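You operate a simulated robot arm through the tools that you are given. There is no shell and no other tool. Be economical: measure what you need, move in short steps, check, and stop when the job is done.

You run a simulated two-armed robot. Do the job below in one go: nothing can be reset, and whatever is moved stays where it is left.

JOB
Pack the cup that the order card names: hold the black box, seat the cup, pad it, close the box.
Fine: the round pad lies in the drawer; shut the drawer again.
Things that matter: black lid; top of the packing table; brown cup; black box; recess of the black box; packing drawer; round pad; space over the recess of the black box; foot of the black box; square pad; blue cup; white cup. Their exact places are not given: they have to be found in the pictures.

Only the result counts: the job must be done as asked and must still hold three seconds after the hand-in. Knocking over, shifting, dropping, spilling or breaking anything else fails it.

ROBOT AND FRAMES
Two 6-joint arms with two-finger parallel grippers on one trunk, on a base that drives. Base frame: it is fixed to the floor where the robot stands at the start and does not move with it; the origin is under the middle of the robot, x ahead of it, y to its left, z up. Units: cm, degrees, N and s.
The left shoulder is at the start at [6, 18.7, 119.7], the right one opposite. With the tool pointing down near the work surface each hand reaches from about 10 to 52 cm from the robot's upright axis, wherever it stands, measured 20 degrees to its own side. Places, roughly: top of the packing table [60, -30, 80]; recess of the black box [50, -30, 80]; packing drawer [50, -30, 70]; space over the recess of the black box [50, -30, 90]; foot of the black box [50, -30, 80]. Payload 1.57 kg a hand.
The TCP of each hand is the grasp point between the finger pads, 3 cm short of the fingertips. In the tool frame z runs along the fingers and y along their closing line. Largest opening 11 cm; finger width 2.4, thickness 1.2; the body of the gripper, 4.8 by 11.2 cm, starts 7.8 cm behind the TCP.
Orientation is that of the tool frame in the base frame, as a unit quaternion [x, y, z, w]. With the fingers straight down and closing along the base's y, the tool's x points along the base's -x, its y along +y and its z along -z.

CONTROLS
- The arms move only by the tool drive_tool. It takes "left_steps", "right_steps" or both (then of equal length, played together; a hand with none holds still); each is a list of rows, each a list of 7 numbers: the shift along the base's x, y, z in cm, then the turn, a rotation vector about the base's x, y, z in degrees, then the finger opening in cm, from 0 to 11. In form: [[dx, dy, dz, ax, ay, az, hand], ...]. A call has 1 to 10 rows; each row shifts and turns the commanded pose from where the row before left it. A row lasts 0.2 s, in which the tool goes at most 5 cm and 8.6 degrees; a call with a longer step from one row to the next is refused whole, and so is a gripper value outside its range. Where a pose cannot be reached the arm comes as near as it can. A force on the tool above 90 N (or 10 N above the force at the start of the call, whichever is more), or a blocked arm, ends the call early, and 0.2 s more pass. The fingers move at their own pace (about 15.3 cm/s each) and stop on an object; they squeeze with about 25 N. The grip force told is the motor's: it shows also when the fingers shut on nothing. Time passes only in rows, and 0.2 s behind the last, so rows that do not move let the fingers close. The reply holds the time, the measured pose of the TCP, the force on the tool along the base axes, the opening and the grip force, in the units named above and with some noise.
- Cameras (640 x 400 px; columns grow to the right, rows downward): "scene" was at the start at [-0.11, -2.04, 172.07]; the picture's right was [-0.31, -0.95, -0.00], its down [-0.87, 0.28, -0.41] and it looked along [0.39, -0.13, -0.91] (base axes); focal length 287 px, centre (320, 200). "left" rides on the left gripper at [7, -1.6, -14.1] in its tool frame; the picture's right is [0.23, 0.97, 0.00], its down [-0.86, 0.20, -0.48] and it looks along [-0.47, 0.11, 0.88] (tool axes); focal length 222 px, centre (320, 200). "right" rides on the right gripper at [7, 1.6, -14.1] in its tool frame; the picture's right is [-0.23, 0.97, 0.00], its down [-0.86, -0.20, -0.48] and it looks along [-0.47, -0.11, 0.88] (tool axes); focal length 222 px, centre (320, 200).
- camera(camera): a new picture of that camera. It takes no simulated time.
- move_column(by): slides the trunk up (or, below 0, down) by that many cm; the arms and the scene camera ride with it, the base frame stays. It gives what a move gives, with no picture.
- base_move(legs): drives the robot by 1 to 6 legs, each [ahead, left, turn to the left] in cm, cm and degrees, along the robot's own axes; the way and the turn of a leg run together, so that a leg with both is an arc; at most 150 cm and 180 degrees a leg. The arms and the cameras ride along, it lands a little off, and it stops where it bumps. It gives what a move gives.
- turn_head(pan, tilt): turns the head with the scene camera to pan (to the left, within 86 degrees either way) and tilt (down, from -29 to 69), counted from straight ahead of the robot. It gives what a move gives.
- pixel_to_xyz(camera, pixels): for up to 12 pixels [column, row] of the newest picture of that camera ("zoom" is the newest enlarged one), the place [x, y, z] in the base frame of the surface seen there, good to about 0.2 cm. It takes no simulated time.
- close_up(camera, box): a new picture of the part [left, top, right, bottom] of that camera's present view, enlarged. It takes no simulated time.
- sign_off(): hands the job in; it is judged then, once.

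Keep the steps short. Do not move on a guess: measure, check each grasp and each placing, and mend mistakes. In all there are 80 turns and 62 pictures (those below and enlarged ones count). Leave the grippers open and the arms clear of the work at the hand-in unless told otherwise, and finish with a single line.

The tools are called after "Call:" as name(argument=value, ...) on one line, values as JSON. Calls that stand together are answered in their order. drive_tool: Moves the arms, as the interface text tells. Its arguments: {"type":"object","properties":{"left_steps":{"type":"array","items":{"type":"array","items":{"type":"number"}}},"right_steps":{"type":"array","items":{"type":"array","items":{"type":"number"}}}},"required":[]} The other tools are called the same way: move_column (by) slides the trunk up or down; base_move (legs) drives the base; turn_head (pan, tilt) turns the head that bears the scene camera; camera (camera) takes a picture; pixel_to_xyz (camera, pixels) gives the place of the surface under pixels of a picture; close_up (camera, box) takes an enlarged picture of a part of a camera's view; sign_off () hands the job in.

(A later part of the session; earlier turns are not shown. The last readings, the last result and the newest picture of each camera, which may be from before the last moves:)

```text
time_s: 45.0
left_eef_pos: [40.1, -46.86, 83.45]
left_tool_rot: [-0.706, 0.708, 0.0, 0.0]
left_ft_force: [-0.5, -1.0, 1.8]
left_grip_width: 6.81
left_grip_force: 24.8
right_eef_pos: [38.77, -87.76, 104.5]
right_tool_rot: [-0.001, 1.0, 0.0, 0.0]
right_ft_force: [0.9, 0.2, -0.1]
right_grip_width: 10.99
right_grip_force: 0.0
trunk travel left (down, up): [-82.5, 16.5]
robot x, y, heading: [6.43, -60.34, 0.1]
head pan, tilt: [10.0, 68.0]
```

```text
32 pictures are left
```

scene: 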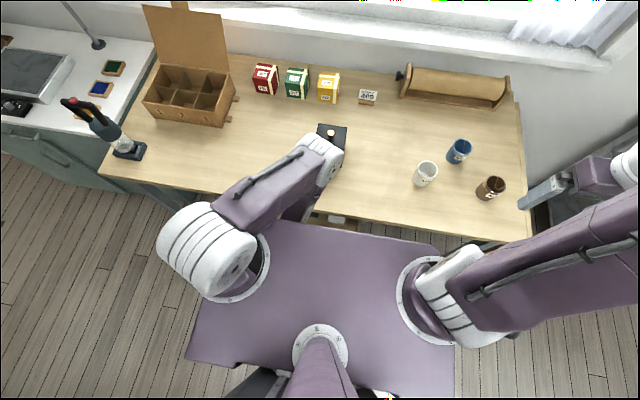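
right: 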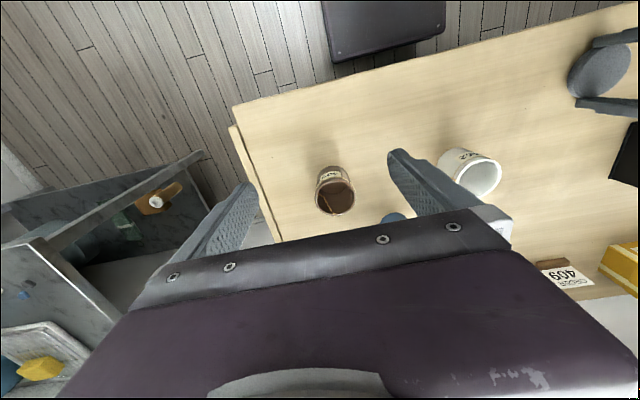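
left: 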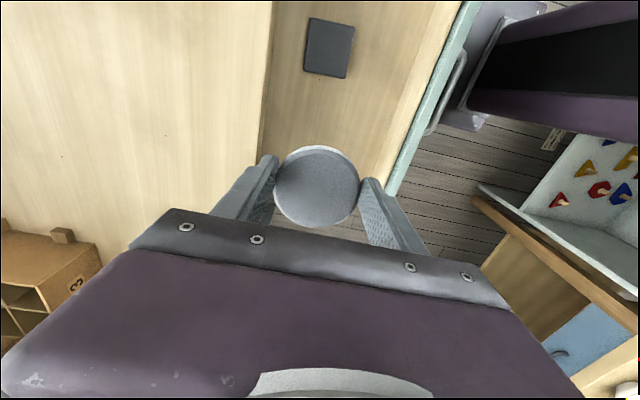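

The pad touches the table. I release it and raise the left hand; I measure the brown cup rim at (336,192).

Call:
close_up(camera="right", box=[296, 155, 376, 225])

Call:
pixel_to_xyz(camera="zoom", pixels=[[320, 215], [320, 400], [228, 320], [420, 280], [320, 300]])

Call:
drive_tool(left_steps=[[0, 0, 0, 0, 0, 0, 7.5], [0, 0, 0, 0, 0, 0, 9], [0, 0, 0, 0, 0, 0, 9], [0, 0, 3, 0, 0, 0, 9], [0, 0, 4, 0, 0, 0, 9], [0, 0, 4, 0, 0, 0, 9], [0, 0, 4, 0, 0, 0, 9]])

Call:
camera(camera="left")

```text
5.71 times, centred on (336, 190) of right
```

zoom: 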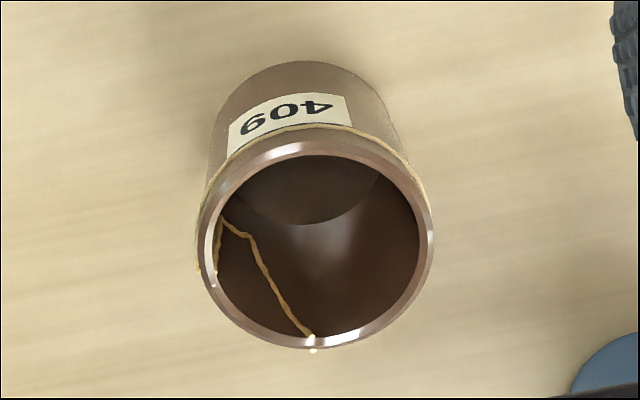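

```text
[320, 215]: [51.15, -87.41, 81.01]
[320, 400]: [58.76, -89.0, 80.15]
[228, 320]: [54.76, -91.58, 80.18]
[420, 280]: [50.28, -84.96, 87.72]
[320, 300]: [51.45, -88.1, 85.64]
```

```text
time_s: 46.6
left_eef_pos: [40.01, -47.04, 98.38]
left_tool_rot: [0.708, -0.707, 0.0, 0.001]
left_ft_force: [0.1, 1.0, -0.4]
left_grip_width: 8.99
left_grip_force: 0.0
right_eef_pos: [38.77, -87.75, 104.42]
right_tool_rot: [-0.001, 1.0, 0.0, 0.0]
right_ft_force: [0.2, -0.3, -1.0]
right_grip_width: 11.01
right_grip_force: 0.0
trunk travel left (down, up): [-82.5, 16.5]
robot x, y, heading: [6.1, -60.43, 0.1]
head pan, tilt: [10.0, 68.0]
```

```text
30 pictures are left
```

left: 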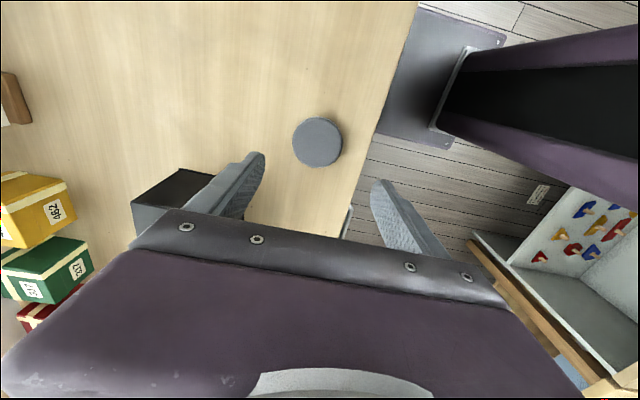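

Call:
pixel_to_xyz(camera="zoom", pixels=[[312, 149], [318, 342], [209, 255], [426, 225], [322, 158], [310, 65]])

Call:
pixel_to_xyz(camera="left", pixels=[[317, 140], [317, 119], [317, 164], [296, 140], [338, 140]])

```text
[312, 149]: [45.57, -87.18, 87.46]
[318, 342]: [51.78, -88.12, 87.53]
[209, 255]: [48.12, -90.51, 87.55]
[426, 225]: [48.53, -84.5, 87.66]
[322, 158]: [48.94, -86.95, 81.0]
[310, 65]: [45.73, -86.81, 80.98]
```

```text
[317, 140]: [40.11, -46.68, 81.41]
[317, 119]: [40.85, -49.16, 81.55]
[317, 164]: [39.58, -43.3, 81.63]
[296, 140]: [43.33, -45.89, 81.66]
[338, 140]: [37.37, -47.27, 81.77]
```

Cup centre ≈(48.6,-87.5), rim z 87.6, inner diameter ≈5.6. I plan to carry it by spreading the fingers inside, so nothing is outside the cup in the recess. I position the closed fingers above it.

Call:
drive_tool(right_steps=[[2, 0, 0, 0, 0, 0, 5], [2, 0, 0, 0, 0, 0, 0], [2, 0.25, 0, 0, 0, 0, 0], [2, 0, 0, 0, 0, 0, 0], [1.85, 0, 0, 0, 0, 0, 0], [0, 0, -3, 0, 0, 0, 0], [0, 0, -3, 0, 0, 0, 0], [0, 0, -3, 0, 0, 0, 0], [0, 0, -2, 0, 0, 0, 0], [0, 0, 0, 0, 0, 0, 0]])

Call:
camera(camera="right")

```text
time_s: 48.8
left_eef_pos: [40.18, -46.94, 98.4]
left_tool_rot: [-0.707, 0.707, 0.001, 0.0]
left_ft_force: [-0.2, -0.1, -1.0]
left_grip_width: 9.01
left_grip_force: 0.0
right_eef_pos: [48.72, -87.57, 93.49]
right_tool_rot: [0.0, 1.0, 0.0, 0.001]
right_ft_force: [-0.5, 0.8, 0.2]
right_grip_width: 0.01
right_grip_force: 21.2
trunk travel left (down, up): [-82.5, 16.5]
robot x, y, heading: [6.02, -59.95, -0.1]
head pan, tilt: [10.0, 68.0]
```

```text
29 pictures are left
```

right: 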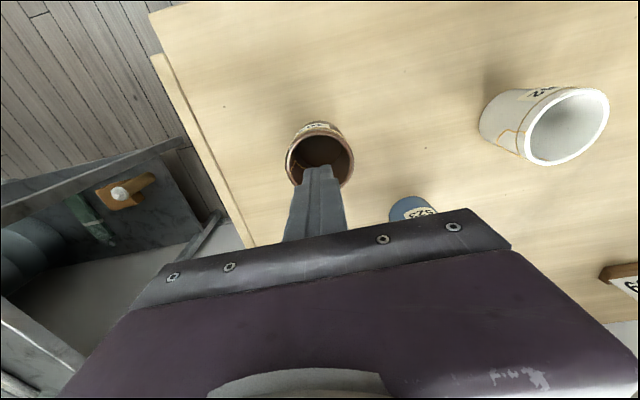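

The fingertips are over the cup's mouth. I lower 6.3 cm into it and spread.

Call:
drive_tool(right_steps=[[0, 0, -2.5, 0, 0, 0, 0], [0, 0, -2.5, 0, 0, 0, 0], [0, 0, -1.3, 0, 0, 0, 0], [0, 0, 0, 0, 0, 0, 2], [0, 0, 0, 0, 0, 0, 3.5], [0, 0, 0, 0, 0, 0, 5], [0, 0, 0, 0, 0, 0, 5]])

Call:
camera(camera="right")

```text
time_s: 50.4
left_eef_pos: [40.11, -46.98, 98.4]
left_tool_rot: [0.708, -0.706, -0.001, 0.0]
left_ft_force: [0.0, 0.2, -0.2]
left_grip_width: 9.01
left_grip_force: 0.0
right_eef_pos: [48.55, -87.43, 87.18]
right_tool_rot: [-0.001, 1.0, 0.0, 0.0]
right_ft_force: [-0.2, 0.7, -1.5]
right_grip_width: 2.42
right_grip_force: 0.1
trunk travel left (down, up): [-82.5, 16.5]
robot x, y, heading: [6.32, -60.39, 0.2]
head pan, tilt: [10.0, 68.0]
```

```text
28 pictures are left
```

right: 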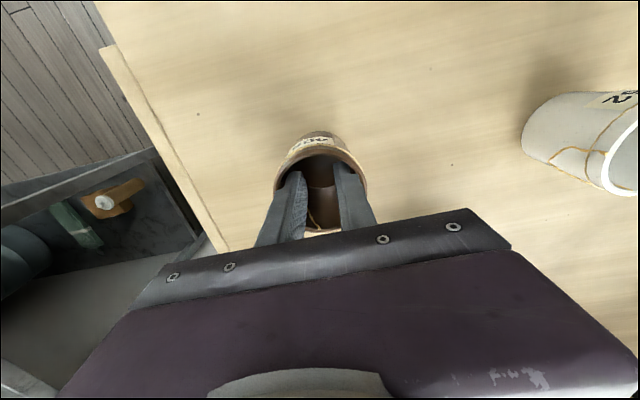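

The fingers stopped at 2.42 on the cup's inner wall. I try a small lift.

Call:
drive_tool(right_steps=[[0, 0, 0, 0, 0, 0, 11], [0, 0, 0.7, 0, 0, 0, 11], [0, 0, 0.7, 0, 0, 0, 11], [0, 0, 0.6, 0, 0, 0, 11], [0, 0, 0, 0, 0, 0, 11]])

Call:
camera(camera="right")

```text
time_s: 51.6
left_eef_pos: [40.21, -47.02, 98.3]
left_tool_rot: [0.707, -0.707, 0.0, 0.0]
left_ft_force: [0.6, 0.3, 0.0]
left_grip_width: 8.98
left_grip_force: 0.1
right_eef_pos: [48.55, -87.43, 89.19]
right_tool_rot: [-0.001, 1.0, 0.0, 0.0]
right_ft_force: [-0.7, -0.3, -2.1]
right_grip_width: 2.45
right_grip_force: 0.0
trunk travel left (down, up): [-82.5, 16.5]
robot x, y, heading: [5.97, -60.68, 0.1]
head pan, tilt: [10.0, 68.0]
```

```text
27 pictures are left
```

right: 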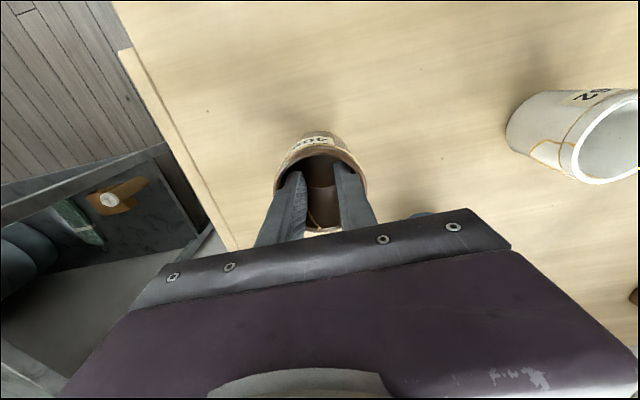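

The cup rides up with the fingers. I raise it to travel height, pull it in, then drive 27 cm left.

Call:
drive_tool(right_steps=[[0, 0, 2, 0, 0, 0, 11], [0, 0, 2, 0, 0, 0, 11], [0, 0, 2, 0, 0, 0, 11], [0, 0, 2, 0, 0, 0, 11], [-1, 0, 2, 0, 0, 0, 11], [-1.5, 0, 1, 0, 0, 0, 11], [-1.5, 0, 0, 0, 0, 0, 11], [-1, 0, 0, 0, 0, 0, 11]])

Call:
base_move(legs=[[0, 27, 0]])

Call:
camera(camera="right")

```text
time_s: 53.4
left_eef_pos: [40.18, -46.91, 98.51]
left_tool_rot: [-0.707, 0.707, 0.001, 0.0]
left_ft_force: [-0.5, 0.2, 0.5]
left_grip_width: 9.0
left_grip_force: 0.1
right_eef_pos: [43.68, -87.37, 100.08]
right_tool_rot: [-0.001, 1.0, 0.0, 0.0]
right_ft_force: [-0.2, 0.1, -1.6]
right_grip_width: 2.45
right_grip_force: 0.1
trunk travel left (down, up): [-82.5, 16.5]
robot x, y, heading: [6.2, -60.5, -0.0]
head pan, tilt: [10.0, 68.0]
```

```text
time_s: 55.3
left_eef_pos: [40.15, -19.87, 98.44]
left_tool_rot: [0.708, -0.706, -0.002, 0.001]
left_ft_force: [0.0, 0.0, 0.2]
left_grip_width: 9.03
left_grip_force: 0.0
right_eef_pos: [43.54, -60.5, 100.01]
right_tool_rot: [0.0, 1.0, 0.001, 0.0]
right_ft_force: [-1.2, 0.5, -1.9]
right_grip_width: 2.51
right_grip_force: 0.1
trunk travel left (down, up): [-82.5, 16.5]
robot x, y, heading: [6.11, -32.96, 0.0]
head pan, tilt: [10.0, 68.0]
```

```text
26 pictures are left
```

right: 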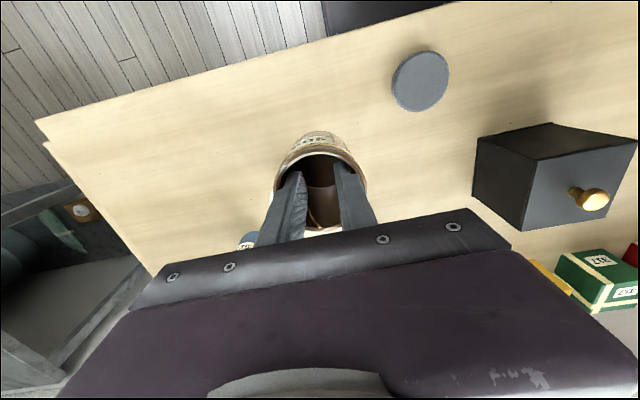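

I put the cup down at about (53,-50).

Call:
drive_tool(right_steps=[[2, 2.2, 0, 0, 0, 0, 11], [2, 2.2, 0, 0, 0, 0, 11], [2, 2.2, 0, 0, 0, 0, 11], [2, 2.2, 0, 0, 0, 0, 11], [1.5, 1.7, 0, 0, 0, 0, 11], [0, 0, -4, 0, 0, 0, 11], [0, 0, -4, 0, 0, 0, 11], [0, 0, -3, 0, 0, 0, 11], [0, 0, -1.3, 0, 0, 0, 11], [0, 0, -0.5, 0, 0, 0, 11]])

```text
time_s: 57.5
left_eef_pos: [40.19, -19.86, 98.46]
left_tool_rot: [0.708, -0.706, 0.0, 0.001]
left_ft_force: [0.1, 0.4, -0.9]
left_grip_width: 9.01
left_grip_force: 0.0
right_eef_pos: [53.09, -49.69, 87.29]
right_tool_rot: [-0.001, 1.0, 0.0, 0.0]
right_ft_force: [1.0, 1.3, -1.1]
right_grip_width: 2.5
right_grip_force: 0.0
trunk travel left (down, up): [-82.5, 16.5]
robot x, y, heading: [6.42, -33.44, 0.1]
head pan, tilt: [10.0, 68.0]
```

Call:
drive_tool(right_steps=[[0, 0, -0.2, 0, 0, 0, 11], [0, 0, 0, 0, 0, 0, 1.2], [0, 0, 0, 0, 0, 0, 0.6], [0, 0, 3, 0, 0, 0, 0.6], [0, 0, 4, 0, 0, 0, 0.6], [0, 0, 4, 0, 0, 0, 1], [0, 0, 4, 0, 0, 0, 3], [0, 0, 3, 0, 0, 0, 3]])

Call:
move_column(by=-12)

Call:
camera(camera="right")

```text
time_s: 59.3
left_eef_pos: [39.99, -19.71, 98.51]
left_tool_rot: [0.708, -0.707, 0.0, 0.0]
left_ft_force: [-1.2, 0.0, 0.3]
left_grip_width: 8.97
left_grip_force: 0.1
right_eef_pos: [53.05, -49.75, 105.13]
right_tool_rot: [-0.001, 1.0, 0.0, 0.0]
right_ft_force: [-0.3, 0.1, 0.7]
right_grip_width: 3.02
right_grip_force: 0.1
trunk travel left (down, up): [-82.5, 16.5]
robot x, y, heading: [6.18, -33.51, 0.3]
head pan, tilt: [10.0, 68.0]
```

```text
time_s: 60.8
left_eef_pos: [40.11, -19.85, 86.48]
left_tool_rot: [0.707, -0.707, 0.0, 0.001]
left_ft_force: [0.2, 0.5, -0.6]
left_grip_width: 9.01
left_grip_force: 0.1
right_eef_pos: [53.15, -49.68, 93.05]
right_tool_rot: [-0.001, 1.0, 0.0, 0.0]
right_ft_force: [0.5, -0.3, 0.4]
right_grip_width: 2.99
right_grip_force: 0.0
trunk travel left (down, up): [-70.5, 28.5]
robot x, y, heading: [6.23, -33.58, -0.0]
head pan, tilt: [10.0, 68.0]
```

```text
25 pictures are left
```

right: 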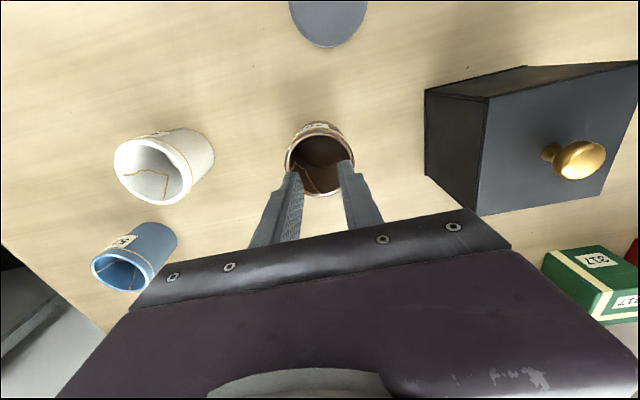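

The brown cup stands at (53,-50). I measure the box in this picture and start turning the left hand to point along -y (closing along x) on the box's left.

Call:
pixel_to_xyz(camera="right", pixels=[[488, 102], [482, 210], [630, 70], [632, 80], [600, 198], [430, 95], [430, 172], [455, 140], [460, 84], [578, 160], [320, 160]])

Call:
drive_tool(left_steps=[[0, 0.5, 1, -8.5, 0, 0, 10.8], [0, 0.5, 1, -8.5, 0, 0, 10.8], [0, 0.5, 1, -8.5, 0, 0, 10.8], [0, 0.5, 0, -8.5, 0, 0, 10.8], [0, 0.5, 0, -8.5, 0, 0, 10.8], [0, 0.5, 0, -8.5, 0, 0, 10.8], [0, 0.5, 0, -8.5, 0, 0, 10.8], [0, 0.5, 0, -8.5, 0, 0, 10.8], [0, 0, 0, -8.5, 0, 0, 10.8], [0, 0, 0, -8.5, 0, 0, 10.8]])

```text
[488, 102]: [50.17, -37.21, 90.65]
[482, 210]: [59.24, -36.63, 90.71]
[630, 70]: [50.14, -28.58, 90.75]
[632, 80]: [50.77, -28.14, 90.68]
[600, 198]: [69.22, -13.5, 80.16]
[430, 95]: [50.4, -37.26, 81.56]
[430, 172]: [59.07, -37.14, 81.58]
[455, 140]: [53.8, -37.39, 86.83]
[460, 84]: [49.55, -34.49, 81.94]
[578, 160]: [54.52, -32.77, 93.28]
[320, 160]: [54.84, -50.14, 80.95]
```

```text
time_s: 63.0
left_eef_pos: [39.6, -15.86, 88.92]
left_tool_rot: [-0.532, 0.538, -0.457, -0.467]
left_ft_force: [0.2, 1.3, -0.6]
left_grip_width: 10.81
left_grip_force: 0.1
left hand out of reach, approached as far as the arm can: row 1
right_eef_pos: [53.18, -49.66, 92.93]
right_tool_rot: [-0.001, 1.0, 0.0, 0.0]
right_ft_force: [-0.1, 0.1, 0.2]
right_grip_width: 2.99
right_grip_force: 0.0
trunk travel left (down, up): [-70.5, 28.5]
robot x, y, heading: [6.51, -33.15, 0.1]
head pan, tilt: [10.0, 68.0]
```

Box centre (54.5,-32.5), 9.2 wide. I finish the turn and bring the left hand beside the box, still left of it.

Call:
drive_tool(left_steps=[[2.5, 0, 0, -8.2, 0, 0, 10.9], [2.5, 0, 0, 0, 0, 0, 10.9], [2.5, 0, 0, 0, 0, 0, 10.9], [2.5, 0, 0, 0, 0, 0, 10.9], [2.5, 0, 0, 0, 0, 0, 10.9], [2.4, 0, -1.5, 0, 0, 0, 10.9], [0, 0, -2, 0, 0, 0, 10.9], [0, 0, -1.2, 0, 0, 0, 10.9]])

Call:
camera(camera="left")

```text
time_s: 64.8
left_eef_pos: [49.98, -16.61, 87.16]
left_tool_rot: [-0.497, 0.506, -0.493, -0.504]
left_ft_force: [-0.1, 0.3, 0.0]
left_grip_width: 10.91
left_grip_force: 0.0
left hand out of reach, approached as far as the arm can: row 5, 6, 7, 8
right_eef_pos: [53.12, -49.77, 93.01]
right_tool_rot: [-0.001, 1.0, 0.001, 0.0]
right_ft_force: [-0.1, -0.2, -1.1]
right_grip_width: 2.99
right_grip_force: 0.0
trunk travel left (down, up): [-70.5, 28.5]
robot x, y, heading: [6.47, -33.83, 0.4]
head pan, tilt: [10.0, 68.0]
```

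```text
24 pictures are left
```

left: 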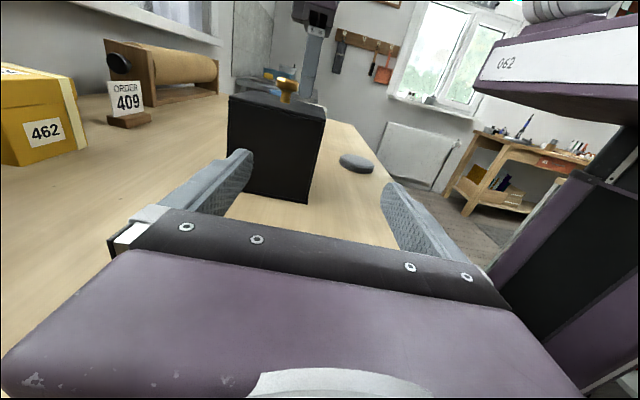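

The hand is 4.5 cm short in x. I drive 3 cm forward (slab front stays behind x≈30, low under the table).

Call:
base_move(legs=[[3, 0, 0]])

Call:
drive_tool(left_steps=[[0, -0.5, 0, 0, 0, 0, 10.9], [0.8, -0.5, 0, 0, 0, 0, 10.9], [0.7, -0.5, -1, 0, 0, 0, 10.9], [0, 0, -1, 0, 0, 0, 10.9], [0, 0, -1, 0, 0, 0, 10.9]])

```text
time_s: 65.6
left_eef_pos: [52.65, -16.47, 87.28]
left_tool_rot: [-0.498, 0.506, -0.494, -0.502]
left_ft_force: [-0.1, 0.3, -0.2]
left_grip_width: 10.89
left_grip_force: 0.0
right_eef_pos: [55.81, -49.64, 93.29]
right_tool_rot: [-0.001, 1.0, 0.0, 0.0]
right_ft_force: [-1.1, 0.1, -0.7]
right_grip_width: 3.01
right_grip_force: 0.1
trunk travel left (down, up): [-70.5, 28.5]
robot x, y, heading: [9.18, -33.32, 0.1]
head pan, tilt: [10.0, 68.0]
```

```text
time_s: 66.8
left_eef_pos: [52.8, -18.71, 85.15]
left_tool_rot: [-0.499, 0.505, -0.492, -0.503]
left_ft_force: [0.3, 1.0, -0.6]
left_grip_width: 10.89
left_grip_force: 0.0
left hand out of reach, approached as far as the arm can: row 3, 4, 5
right_eef_pos: [56.12, -49.65, 93.04]
right_tool_rot: [-0.001, 1.0, 0.0, 0.0]
right_ft_force: [-0.3, -1.1, -0.6]
right_grip_width: 3.0
right_grip_force: 0.0
trunk travel left (down, up): [-70.5, 28.5]
robot x, y, heading: [9.47, -33.35, 0.0]
head pan, tilt: [10.0, 68.0]
```

Call:
drive_tool(left_steps=[[0, -2, 0, 0, 0, 0, 10.9], [0.6, -2, 0, 0, 0, 0, 10.9], [1.1, 0, -0.5, 0, 0, 0, 10.9], [0, 0, -0.6, 0, 0, 0, 10.9], [0, 0, 0, 0, 0, 0, 10.9]])

Call:
camera(camera="left")

```text
time_s: 68.0
left_eef_pos: [54.36, -22.72, 84.46]
left_tool_rot: [-0.498, 0.506, -0.495, -0.502]
left_ft_force: [5.6, 3.3, 20.2]
left_grip_width: 10.92
left_grip_force: 0.0
left hand out of reach, approached as far as the arm can: row 1, 3
right_eef_pos: [56.08, -49.63, 93.03]
right_tool_rot: [-0.001, 1.0, 0.0, -0.001]
right_ft_force: [0.4, 0.3, 0.6]
right_grip_width: 3.01
right_grip_force: 0.2
trunk travel left (down, up): [-70.5, 28.5]
robot x, y, heading: [9.27, -33.05, -0.0]
head pan, tilt: [10.0, 68.0]
```

```text
23 pictures are left
```

left: 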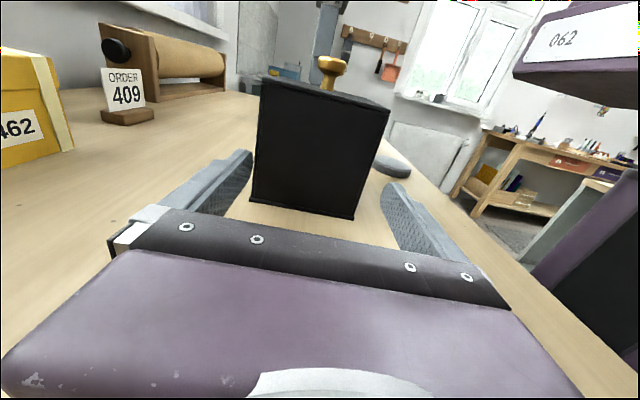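

The hand touches something below (20 N up). I raise it 1.2 cm, then slide toward the box.

Call:
drive_tool(left_steps=[[0, 0, 0.6, 0, 0, 0, 10.9], [0.1, 0, 0.6, 0, 0, 0, 10.9], [0, -1, 0, 0, 0, 0, 10.9], [0, -1, 0, 0, 0, 0, 10.9]])

Call:
camera(camera="left")

```text
time_s: 69.0
left_eef_pos: [54.99, -24.55, 84.79]
left_tool_rot: [-0.498, 0.505, -0.493, -0.504]
left_ft_force: [-0.9, 0.1, -0.5]
left_grip_width: 10.91
left_grip_force: 0.0
left hand out of reach, approached as far as the arm can: row 3, 4
right_eef_pos: [55.94, -49.72, 93.01]
right_tool_rot: [-0.002, 1.0, 0.001, 0.0]
right_ft_force: [0.0, -0.1, -0.5]
right_grip_width: 3.02
right_grip_force: 0.1
trunk travel left (down, up): [-70.5, 28.5]
robot x, y, heading: [9.15, -32.91, 0.0]
head pan, tilt: [10.0, 68.0]
```

```text
22 pictures are left
```

left: 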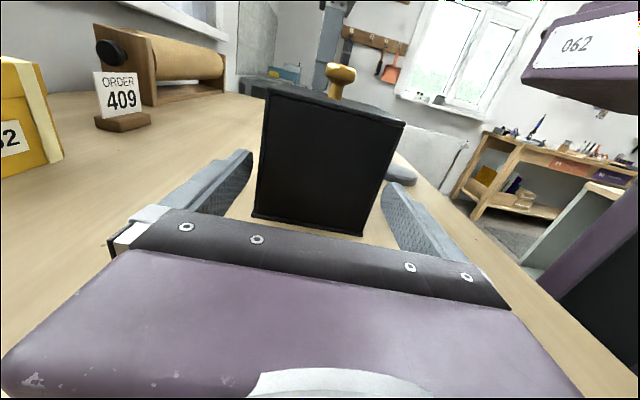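

Call:
pixel_to_xyz(camera="left", pixels=[[245, 160], [252, 157], [270, 130], [256, 212], [385, 190], [392, 190], [392, 150], [372, 205], [360, 236], [320, 150]])

```text
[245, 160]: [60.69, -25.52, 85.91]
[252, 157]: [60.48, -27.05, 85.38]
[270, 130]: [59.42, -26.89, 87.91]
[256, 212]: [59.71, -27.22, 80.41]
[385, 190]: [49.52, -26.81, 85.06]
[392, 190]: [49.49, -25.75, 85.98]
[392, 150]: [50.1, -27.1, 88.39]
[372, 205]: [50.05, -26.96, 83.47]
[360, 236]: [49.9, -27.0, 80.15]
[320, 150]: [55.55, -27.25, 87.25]
```

Fingers straddle the box (x 49.5–60.5, box 50.0–59.5). I shift -0.25 in x and slide 3 cm further, then check before closing.

Call:
drive_tool(left_steps=[[-0.25, 0, 0, 0, 0, 0, 10.9], [0, -0.8, 0, 0, 0, 0, 10.9], [0, -0.8, 0, 0, 0, 0, 10.9], [0, -0.8, 0, 0, 0, 0, 10.9], [0, -0.6, 0, 0, 0, 0, 10.9]])

Call:
camera(camera="left")

```text
time_s: 70.2
left_eef_pos: [55.37, -27.15, 84.39]
left_tool_rot: [-0.495, 0.506, -0.494, -0.505]
left_ft_force: [-0.8, 5.7, 10.4]
left_grip_width: 10.89
left_grip_force: 0.0
left hand out of reach, approached as far as the arm can: row 2, 4
right_eef_pos: [56.01, -49.69, 93.26]
right_tool_rot: [-0.002, 1.0, 0.0, 0.0]
right_ft_force: [0.0, 0.0, -0.1]
right_grip_width: 2.98
right_grip_force: 0.1
trunk travel left (down, up): [-70.5, 28.5]
robot x, y, heading: [8.71, -33.29, 0.5]
head pan, tilt: [10.0, 68.0]
```

```text
21 pictures are left
```

left: 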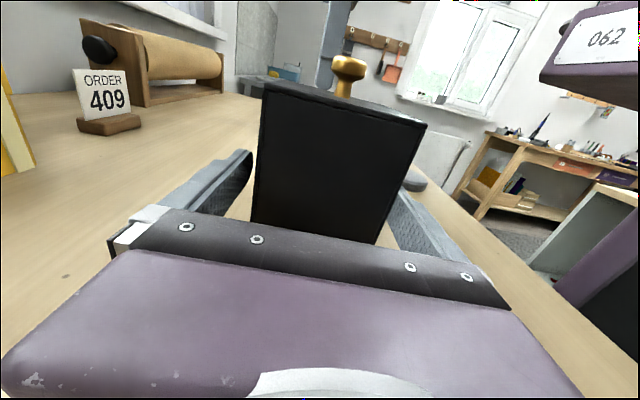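

The hand drifted to x 55.4 and presses down. I move it -0.6 in x and up 1.

Call:
drive_tool(left_steps=[[0, 0, 0.5, 0, 0, 0, 10.9], [-0.3, 0, 0.5, 0, 0, 0, 10.9], [-0.3, 0, 0, 0, 0, 0, 10.9], [0, 0, 0, 0, 0, 0, 10.9]])

Call:
pixel_to_xyz(camera="left", pixels=[[320, 160], [268, 130], [258, 200], [400, 160], [385, 220], [248, 165]])

```text
time_s: 71.2
left_eef_pos: [55.59, -27.05, 84.73]
left_tool_rot: [-0.497, 0.506, -0.493, -0.504]
left_ft_force: [-1.1, -0.6, -0.7]
left_grip_width: 10.89
left_grip_force: 0.0
left hand out of reach, approached as far as the arm can: row 1, 2
right_eef_pos: [56.01, -49.68, 93.01]
right_tool_rot: [-0.001, 1.0, 0.0, 0.0]
right_ft_force: [-0.1, -0.8, -0.2]
right_grip_width: 2.99
right_grip_force: 0.0
trunk travel left (down, up): [-70.5, 28.5]
robot x, y, heading: [9.25, -33.24, 0.2]
head pan, tilt: [10.0, 68.0]
```

```text
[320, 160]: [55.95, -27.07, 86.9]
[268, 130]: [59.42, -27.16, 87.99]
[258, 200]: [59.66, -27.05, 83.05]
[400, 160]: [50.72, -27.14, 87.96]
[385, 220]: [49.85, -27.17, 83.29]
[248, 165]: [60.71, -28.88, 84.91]
```

Call:
drive_tool(left_steps=[[-0.4, 0, 0, 0, 0, 0, 10.9], [-0.4, 0, 0, 0, 0, 0, 10.9], [0, 0, 0, 0, 0, 0, 10.9]])

```text
time_s: 72.0
left_eef_pos: [55.45, -26.97, 84.5]
left_tool_rot: [-0.497, 0.506, -0.492, -0.505]
left_ft_force: [0.1, 0.1, -0.3]
left_grip_width: 10.91
left_grip_force: 0.1
left hand out of reach, approached as far as the arm can: row 1, 2
right_eef_pos: [56.01, -49.63, 93.04]
right_tool_rot: [-0.001, 1.0, 0.0, 0.0]
right_ft_force: [-0.1, 0.1, 1.0]
right_grip_width: 3.0
right_grip_force: 0.1
trunk travel left (down, up): [-70.5, 28.5]
robot x, y, heading: [9.13, -33.15, 0.2]
head pan, tilt: [10.0, 68.0]
```

The arm cannot go -x from here; I drive the base back 0.8 cm instead.

Call:
base_move(legs=[[-0.8, 0, 0]])

Call:
camera(camera="left")

Call:
pixel_to_xyz(camera="left", pixels=[[250, 158], [244, 165], [260, 190], [380, 200], [392, 205], [400, 200], [388, 195]])

```text
time_s: 72.8
left_eef_pos: [54.63, -27.03, 84.42]
left_tool_rot: [-0.497, 0.505, -0.493, -0.504]
left_ft_force: [0.5, 0.7, 0.5]
left_grip_width: 10.88
left_grip_force: 0.1
right_eef_pos: [55.34, -49.62, 93.15]
right_tool_rot: [-0.001, 1.0, -0.001, 0.0]
right_ft_force: [0.4, -0.7, -0.1]
right_grip_width: 3.0
right_grip_force: 0.1
trunk travel left (down, up): [-70.5, 28.5]
robot x, y, heading: [8.62, -33.2, 0.1]
head pan, tilt: [10.0, 68.0]
```

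```text
20 pictures are left
```

left: 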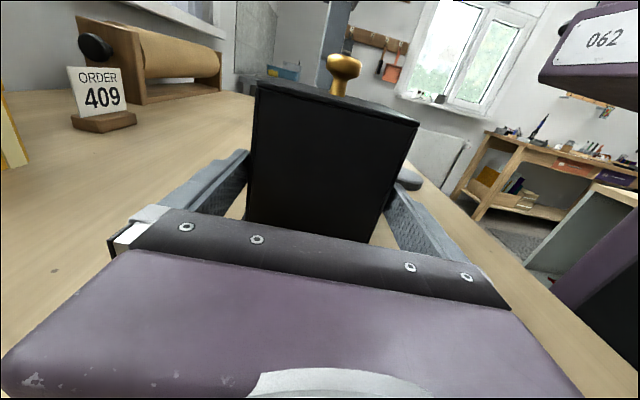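

```text
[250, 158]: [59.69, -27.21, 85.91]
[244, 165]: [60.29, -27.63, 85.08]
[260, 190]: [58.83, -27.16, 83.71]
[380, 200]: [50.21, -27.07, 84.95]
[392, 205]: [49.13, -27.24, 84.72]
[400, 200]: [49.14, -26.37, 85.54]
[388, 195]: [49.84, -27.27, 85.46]
```

Gaps are now even (≈0.7 each side). I close gently on the box.

Call:
drive_tool(left_steps=[[0, 0, 0, 0, 0, 0, 10.2], [0, 0, 0, 0, 0, 0, 9.6], [0, 0, 0, 0, 0, 0, 9.0], [0, 0, 0, 0, 0, 0, 8], [0, 0, 0, 0, 0, 0, 8]])

Call:
camera(camera="left")

```text
time_s: 74.0
left_eef_pos: [54.7, -27.14, 84.47]
left_tool_rot: [-0.497, 0.506, -0.493, -0.504]
left_ft_force: [1.3, 0.1, 2.8]
left_grip_width: 10.04
left_grip_force: 25.2
right_eef_pos: [55.2, -49.71, 93.06]
right_tool_rot: [-0.001, 1.0, 0.0, 0.0]
right_ft_force: [0.0, 0.0, 0.9]
right_grip_width: 2.99
right_grip_force: 0.0
trunk travel left (down, up): [-70.5, 28.5]
robot x, y, heading: [8.66, -32.98, 0.1]
head pan, tilt: [10.0, 68.0]
```

```text
19 pictures are left
```

left: 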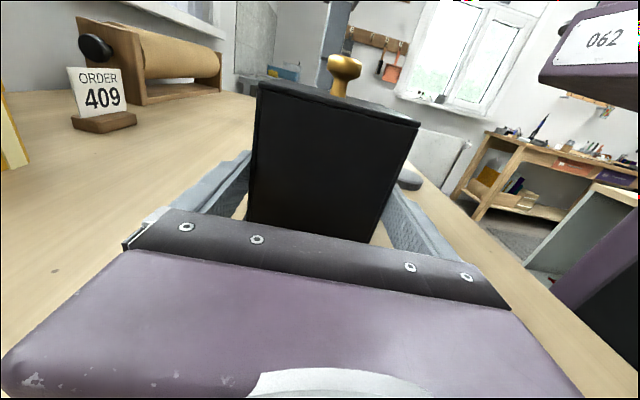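

The box is held (10.0 cm, 25 N). Now the right hand goes above the knob at (54.5,-32.6).

Call:
drive_tool(right_steps=[[0, 0, 3, 0, 0, 0, 5], [0, 0, 3.5, 0, 0, 0, 5], [0, 3, 0, 0, 0, 0, 5], [-0.3, 3, 0, 0, 0, 0, 5], [-0.4, 3, 0, 0, 0, 0, 5], [0, 3, 0, 0, 0, 0, 5], [0, 3, 0, 0, 0, 0, 5], [0, 2.1, 0, 0, 0, 0, 5], [0, 0, 0, 0, 0, 0, 5]])

Call:
camera(camera="right")

```text
time_s: 76.0
left_eef_pos: [54.55, -26.9, 84.49]
left_tool_rot: [-0.498, 0.506, -0.492, -0.504]
left_ft_force: [0.5, 0.0, 3.7]
left_grip_width: 10.03
left_grip_force: 24.9
right_eef_pos: [54.56, -32.48, 99.46]
right_tool_rot: [-0.001, 1.0, 0.001, 0.001]
right_ft_force: [-0.1, -0.3, 0.3]
right_grip_width: 5.03
right_grip_force: 0.1
trunk travel left (down, up): [-70.5, 28.5]
robot x, y, heading: [8.34, -33.53, 0.0]
head pan, tilt: [10.0, 68.0]
```

```text
18 pictures are left
```

right: 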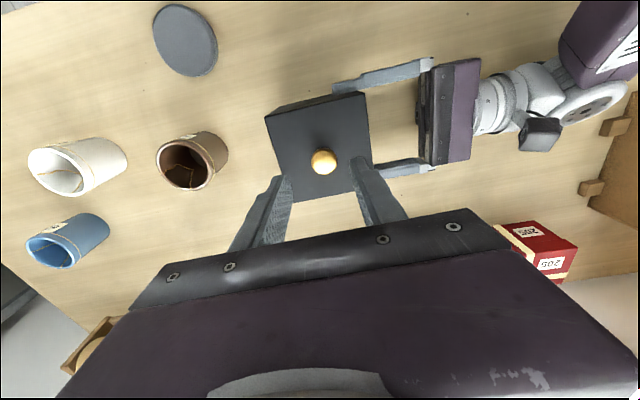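

Call:
pixel_to_xyz(camera="right", pixels=[[323, 160], [313, 160], [334, 160], [270, 118], [360, 95], [288, 197], [366, 140], [215, 155]])

```text
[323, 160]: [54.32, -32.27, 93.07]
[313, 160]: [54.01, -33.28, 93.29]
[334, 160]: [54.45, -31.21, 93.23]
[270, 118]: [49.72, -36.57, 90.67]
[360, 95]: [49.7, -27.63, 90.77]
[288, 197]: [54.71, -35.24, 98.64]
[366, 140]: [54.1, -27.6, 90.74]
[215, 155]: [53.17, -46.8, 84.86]
```

Call:
drive_tool(right_steps=[[-0.15, 0.2, -2, 0, 0, 0, 5], [0, 0, -2, 0, 0, 0, 5], [0, 0, -1.2, 0, 0, 0, 5], [0, 0, 0, 0, 0, 0, 2], [0, 0, 0, 0, 0, 0, 0], [0, 0, 0, 0, 0, 0, 0]])

Call:
drive_tool(right_steps=[[0, 0, 0.5, 0, 0, 0, 0], [0, 0, 0.8, 0, 0, 0, 0], [0, 0, 1.2, 0, 0, 0, 0], [0, 0, 2, 0, 0, 0, 0], [0, 0, 2, 0, 0, 0, 0]])

Call:
camera(camera="right")

```text
time_s: 77.4
left_eef_pos: [54.68, -27.06, 84.61]
left_tool_rot: [-0.496, 0.506, -0.493, -0.505]
left_ft_force: [4.6, -17.6, 7.2]
left_grip_width: 10.06
left_grip_force: 25.4
right_eef_pos: [54.31, -32.34, 94.33]
right_tool_rot: [-0.001, 1.0, 0.001, 0.001]
right_ft_force: [-2.5, 15.8, 0.3]
right_grip_width: 2.5
right_grip_force: 24.9
trunk travel left (down, up): [-70.5, 28.5]
robot x, y, heading: [8.63, -33.54, 0.2]
head pan, tilt: [10.0, 68.0]
```

```text
time_s: 78.6
left_eef_pos: [54.71, -27.03, 84.48]
left_tool_rot: [-0.498, 0.506, -0.492, -0.503]
left_ft_force: [2.0, 2.3, 6.2]
left_grip_width: 10.03
left_grip_force: 25.1
right_eef_pos: [54.39, -32.37, 100.94]
right_tool_rot: [0.0, 1.0, 0.0, 0.001]
right_ft_force: [-0.4, -1.0, 0.1]
right_grip_width: 0.0
right_grip_force: 21.2
trunk travel left (down, up): [-70.5, 28.5]
robot x, y, heading: [8.33, -33.58, 0.2]
head pan, tilt: [10.0, 68.0]
```

```text
17 pictures are left
```

right: 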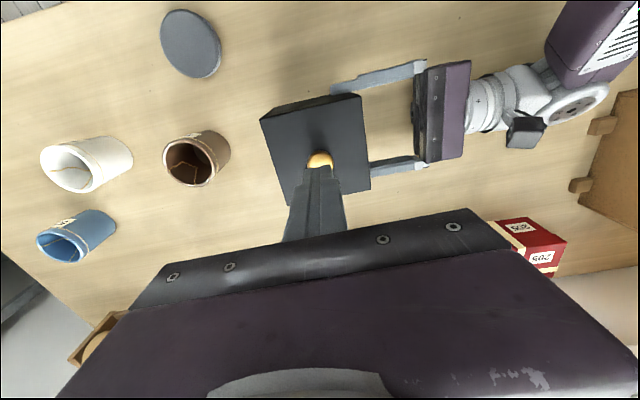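

The fingers slipped off the knob. I regrip lower, tips just above the lid, around the neck.

Call:
drive_tool(right_steps=[[0, 0.1, -2, 0, 0, 0, 5], [0, 0, -2, 0, 0, 0, 5], [0, 0, -2, 0, 0, 0, 5], [0, 0, -1.1, 0, 0, 0, 5], [0, 0, 0, 0, 0, 0, 2.5], [0, 0, 0, 0, 0, 0, 0], [0, 0, 0, 0, 0, 0, 0]])

Call:
drive_tool(right_steps=[[0, 0, 0.2, 0, 0, 0, 0], [0, 0, 0.3, 0, 0, 0, 0], [0, 0, 0.3, 0, 0, 0, 0], [0, 0, 0.3, 0, 0, 0, 0]])

Call:
camera(camera="right")

```text
time_s: 80.2
left_eef_pos: [54.61, -26.89, 84.32]
left_tool_rot: [-0.498, 0.506, -0.493, -0.504]
left_ft_force: [-4.0, 15.8, -11.6]
left_grip_width: 10.03
left_grip_force: 25.1
right_eef_pos: [54.36, -32.41, 93.81]
right_tool_rot: [-0.002, 1.0, -0.001, 0.0]
right_ft_force: [4.0, -16.1, 11.0]
right_grip_width: 2.48
right_grip_force: 24.5
trunk travel left (down, up): [-70.5, 28.5]
robot x, y, heading: [8.22, -32.93, 0.2]
head pan, tilt: [10.0, 68.0]
```

```text
time_s: 81.2
left_eef_pos: [54.75, -26.97, 84.42]
left_tool_rot: [-0.497, 0.506, -0.493, -0.504]
left_ft_force: [0.2, -7.9, 18.6]
left_grip_width: 10.05
left_grip_force: 25.0
right_eef_pos: [54.35, -32.23, 94.87]
right_tool_rot: [-0.001, 1.0, 0.0, -0.002]
right_ft_force: [0.1, 7.6, -21.0]
right_grip_width: 2.53
right_grip_force: 25.0
trunk travel left (down, up): [-70.5, 28.5]
robot x, y, heading: [8.82, -33.55, 0.4]
head pan, tilt: [10.0, 68.0]
```

```text
16 pictures are left
```

right: 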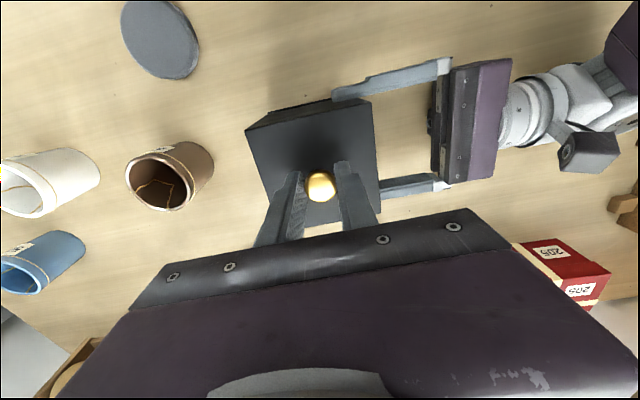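

Call:
pixel_to_xyz(camera="right", pixels=[[280, 150], [350, 130], [320, 185], [370, 180], [255, 125]])

Call:
drive_tool(right_steps=[[0, 0, 0.3, 0, 0, 0, 0], [0, 0, 0.3, 0, 0, 0, 0], [0, 0, 0.3, 0, 0, 0, 0]])

```text
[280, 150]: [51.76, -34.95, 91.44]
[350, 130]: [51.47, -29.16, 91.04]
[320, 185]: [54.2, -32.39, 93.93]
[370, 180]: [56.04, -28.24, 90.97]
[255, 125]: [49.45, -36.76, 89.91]
```

```text
time_s: 82.0
left_eef_pos: [54.74, -27.04, 84.5]
left_tool_rot: [-0.497, 0.506, -0.493, -0.504]
left_ft_force: [0.7, -3.9, 20.3]
left_grip_width: 10.02
left_grip_force: 25.2
right_eef_pos: [54.48, -32.16, 95.67]
right_tool_rot: [-0.002, 1.0, -0.001, -0.001]
right_ft_force: [-0.8, 5.4, -22.0]
right_grip_width: 2.54
right_grip_force: 24.5
trunk travel left (down, up): [-70.5, 28.5]
robot x, y, heading: [8.17, -33.66, 0.3]
head pan, tilt: [10.0, 68.0]
```

The lid is rising (knob top 93.1→93.9), tightly fitted. I keep pulling slowly.

Call:
drive_tool(right_steps=[[0, 0, 0.4, 0, 0, 0, 0], [0, 0, 0.4, 0, 0, 0, 0], [0, 0, 0.4, 0, 0, 0, 0], [0, 0, 0.4, 0, 0, 0, 0]])

Call:
camera(camera="right")

Call:
pixel_to_xyz(camera="right", pixels=[[280, 150], [350, 130], [320, 185], [370, 180], [255, 125]])

```text
time_s: 83.0
left_eef_pos: [54.57, -27.04, 84.41]
left_tool_rot: [-0.498, 0.505, -0.493, -0.503]
left_ft_force: [0.5, 1.0, 7.3]
left_grip_width: 10.02
left_grip_force: 24.5
right_eef_pos: [54.39, -32.27, 97.51]
right_tool_rot: [-0.001, 1.0, 0.0, 0.001]
right_ft_force: [-1.0, 0.2, -0.4]
right_grip_width: 0.02
right_grip_force: 21.5
trunk travel left (down, up): [-70.5, 28.5]
robot x, y, heading: [8.46, -32.89, -0.2]
head pan, tilt: [10.0, 68.0]
```

```text
15 pictures are left
```

right: 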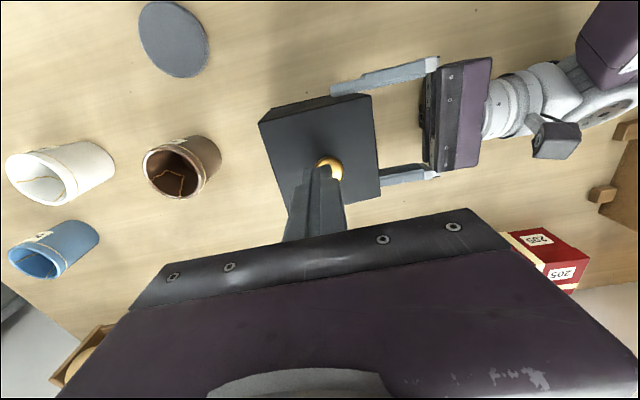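

```text
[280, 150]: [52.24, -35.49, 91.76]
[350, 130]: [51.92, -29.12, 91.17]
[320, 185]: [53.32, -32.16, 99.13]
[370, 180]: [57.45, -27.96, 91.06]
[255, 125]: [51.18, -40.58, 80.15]
```

The lid came up about 0.7 cm before the fingers slipped. I regrip at the neck and pull again in small steps.

Call:
drive_tool(right_steps=[[0, 0.05, 0, 0, 0, 0, 5], [0, 0, -1.5, 0, 0, 0, 5], [0, 0, -1.4, 0, 0, 0, 5], [0, 0, 0, 0, 0, 0, 2.5], [0, 0, 0, 0, 0, 0, 0], [0, 0, 0, 0, 0, 0, 0]])

Call:
drive_tool(right_steps=[[0, 0, 0.2, 0, 0, 0, 0], [0, 0, 0.2, 0, 0, 0, 0], [0, 0, 0.2, 0, 0, 0, 0], [0, 0, 0.2, 0, 0, 0, 0], [0, 0, 0.2, 0, 0, 0, 0]])

Call:
camera(camera="right")

Call:
pixel_to_xyz(camera="right", pixels=[[280, 150], [350, 130], [320, 185], [370, 180], [355, 105]])

```text
time_s: 84.4
left_eef_pos: [54.68, -26.93, 84.36]
left_tool_rot: [-0.497, 0.506, -0.492, -0.505]
left_ft_force: [-3.7, -8.9, 3.4]
left_grip_width: 10.05
left_grip_force: 24.3
right_eef_pos: [54.59, -32.25, 94.53]
right_tool_rot: [-0.001, 1.0, 0.0, 0.001]
right_ft_force: [3.1, 9.1, -3.4]
right_grip_width: 2.51
right_grip_force: 25.2
trunk travel left (down, up): [-70.5, 28.5]
robot x, y, heading: [8.4, -33.23, -0.1]
head pan, tilt: [10.0, 68.0]
```

```text
time_s: 85.6
left_eef_pos: [54.74, -26.96, 84.49]
left_tool_rot: [-0.496, 0.505, -0.494, -0.504]
left_ft_force: [0.0, -4.0, 20.4]
left_grip_width: 10.04
left_grip_force: 24.7
right_eef_pos: [54.4, -32.33, 95.5]
right_tool_rot: [-0.001, 1.0, -0.001, -0.002]
right_ft_force: [-0.3, 4.2, -20.7]
right_grip_width: 2.52
right_grip_force: 25.2
trunk travel left (down, up): [-70.5, 28.5]
robot x, y, heading: [8.74, -33.49, 0.3]
head pan, tilt: [10.0, 68.0]
```

```text
14 pictures are left
```

right: 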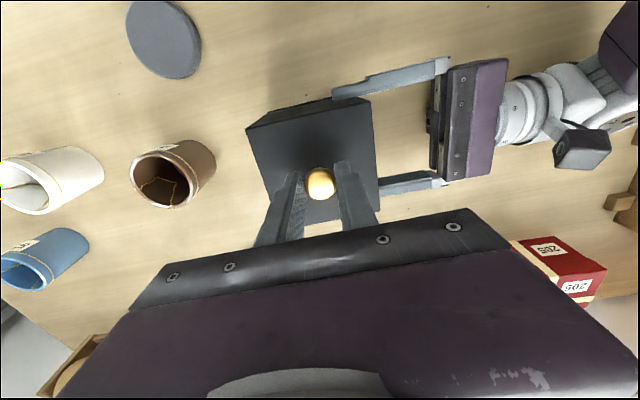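

```text
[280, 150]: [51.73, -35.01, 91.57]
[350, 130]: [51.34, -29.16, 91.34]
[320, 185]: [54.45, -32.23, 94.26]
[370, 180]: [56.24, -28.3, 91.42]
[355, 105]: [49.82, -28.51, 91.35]
```

Progress is slow because of slip. I enlarge the left camera's view of the lid seam.

Call:
close_up(camera="left", box=[230, 40, 440, 170])

Call:
pixel_to_xyz(camera="zoom", pixels=[[300, 150], [300, 170], [300, 190], [300, 210], [300, 230], [300, 250], [500, 235], [500, 255], [500, 275], [120, 140], [120, 160]])

```text
3.05 times, centred on (335, 105) of left
```

zoom: 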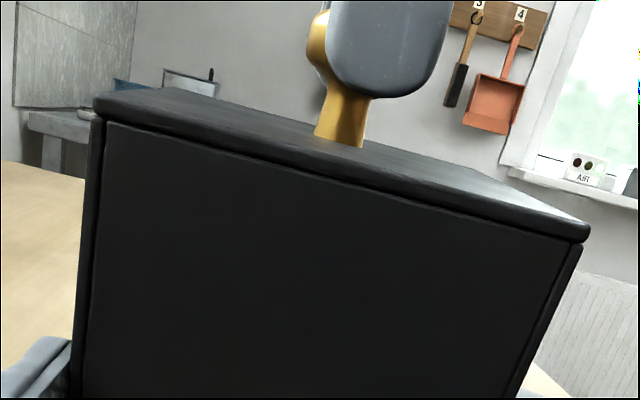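

```text
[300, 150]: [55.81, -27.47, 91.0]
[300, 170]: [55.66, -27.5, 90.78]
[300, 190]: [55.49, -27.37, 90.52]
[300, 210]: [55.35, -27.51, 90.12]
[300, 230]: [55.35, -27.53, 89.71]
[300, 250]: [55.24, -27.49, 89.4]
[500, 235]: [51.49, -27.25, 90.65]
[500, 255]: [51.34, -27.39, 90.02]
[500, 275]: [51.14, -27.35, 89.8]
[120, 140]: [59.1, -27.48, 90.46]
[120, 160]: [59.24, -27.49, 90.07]
```

The flat fingers only hold the knob's ball by friction, yet the lid creeps up. I regrip low and pull a bit faster.

Call:
drive_tool(right_steps=[[0, 0, 0, 0, 0, 0, 4], [0, 0, -0.8, 0, 0, 0, 4], [0, 0, 0, 0, 0, 0, 0], [0, 0, 0, 0, 0, 0, 0], [0, 0, 0.4, 0, 0, 0, 0], [0, 0, 0.5, 0, 0, 0, 0]])

Call:
drive_tool(right_steps=[[0, 0, 0, 0, 0, 0, 4], [0, 0, -0.8, 0, 0, 0, 4], [0, 0, 0, 0, 0, 0, 0], [0, 0, 0, 0, 0, 0, 0], [0, 0, 0.5, 0, 0, 0, 0], [0, 0, 0.5, 0, 0, 0, 0]])

Call:
close_up(camera="left", box=[230, 40, 440, 170])

```text
time_s: 87.0
left_eef_pos: [54.66, -26.93, 84.61]
left_tool_rot: [-0.496, 0.506, -0.494, -0.504]
left_ft_force: [-2.8, -3.6, 20.3]
left_grip_width: 10.01
left_grip_force: 25.1
right_eef_pos: [54.4, -32.25, 95.42]
right_tool_rot: [0.0, 1.0, 0.0, -0.002]
right_ft_force: [2.2, 3.2, -20.6]
right_grip_width: 2.53
right_grip_force: 25.2
trunk travel left (down, up): [-70.5, 28.5]
robot x, y, heading: [7.74, -33.59, 0.3]
head pan, tilt: [10.0, 68.0]
```

```text
time_s: 88.4
left_eef_pos: [54.57, -26.98, 84.65]
left_tool_rot: [-0.496, 0.505, -0.495, -0.504]
left_ft_force: [-0.7, -5.0, 20.6]
left_grip_width: 10.01
left_grip_force: 25.1
right_eef_pos: [54.42, -32.28, 95.8]
right_tool_rot: [-0.001, 1.0, 0.0, 0.0]
right_ft_force: [1.3, 5.1, -20.8]
right_grip_width: 2.54
right_grip_force: 25.0
trunk travel left (down, up): [-70.5, 28.5]
robot x, y, heading: [8.58, -33.2, -0.1]
head pan, tilt: [10.0, 68.0]
```

```text
3.05 times, centred on (335, 105) of left
```

zoom: 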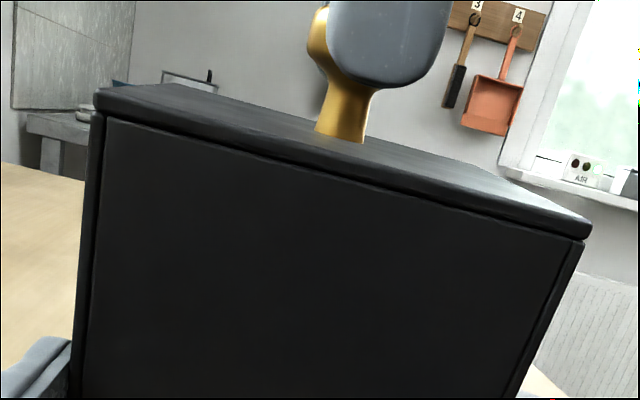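

The seam did not open: the whole box crept up in the left fingers. Readings show sideways force (±5–16 N) between the hands, which jams the lid. I regrip and read the sideways force so I can null it before pulling.

Call:
drive_tool(right_steps=[[0, 0, 0, 0, 0, 0, 4], [0, 0, -1.1, 0, 0, 0, 4], [0, 0, 0, 0, 0, 0, 0], [0, 0, 0, 0, 0, 0, 0], [0, 0, 0, 0, 0, 0, 0]])

```text
time_s: 89.6
left_eef_pos: [54.59, -26.99, 84.46]
left_tool_rot: [-0.498, 0.506, -0.492, -0.503]
left_ft_force: [5.9, 7.7, -4.2]
left_grip_width: 10.03
left_grip_force: 25.0
right_eef_pos: [54.44, -32.3, 94.76]
right_tool_rot: [-0.001, 1.0, 0.0, 0.001]
right_ft_force: [-1.8, -5.4, 15.3]
right_grip_width: 2.52
right_grip_force: 25.9
trunk travel left (down, up): [-70.5, 28.5]
robot x, y, heading: [8.65, -33.18, 0.1]
head pan, tilt: [10.0, 68.0]
```

Call:
drive_tool(right_steps=[[0, -0.02, 0.08, 0, 0, 0, 0], [0, 0, 0, 0, 0, 0, 0]])

Call:
drive_tool(right_steps=[[0, 0, 0.1, 0, 0, 0, 0], [0, 0, 0.1, 0, 0, 0, 0], [0, 0, 0, 0, 0, 0, 0]])

```text
time_s: 90.2
left_eef_pos: [54.63, -27.04, 84.53]
left_tool_rot: [-0.497, 0.505, -0.493, -0.504]
left_ft_force: [4.9, 8.6, -3.0]
left_grip_width: 10.03
left_grip_force: 24.8
right_eef_pos: [54.39, -32.24, 94.76]
right_tool_rot: [-0.002, 1.0, 0.0, 0.0]
right_ft_force: [-1.9, -4.7, 11.2]
right_grip_width: 2.51
right_grip_force: 24.6
trunk travel left (down, up): [-70.5, 28.5]
robot x, y, heading: [8.08, -33.54, -0.2]
head pan, tilt: [10.0, 68.0]
```

```text
time_s: 91.0
left_eef_pos: [54.66, -27.01, 84.59]
left_tool_rot: [-0.496, 0.506, -0.493, -0.505]
left_ft_force: [-1.9, 0.3, 12.7]
left_grip_width: 10.02
left_grip_force: 24.9
right_eef_pos: [54.45, -32.24, 94.9]
right_tool_rot: [-0.001, 1.0, 0.001, -0.001]
right_ft_force: [0.7, -0.1, -13.3]
right_grip_width: 2.52
right_grip_force: 25.0
trunk travel left (down, up): [-70.5, 28.5]
robot x, y, heading: [8.31, -33.39, 0.2]
head pan, tilt: [10.0, 68.0]
```

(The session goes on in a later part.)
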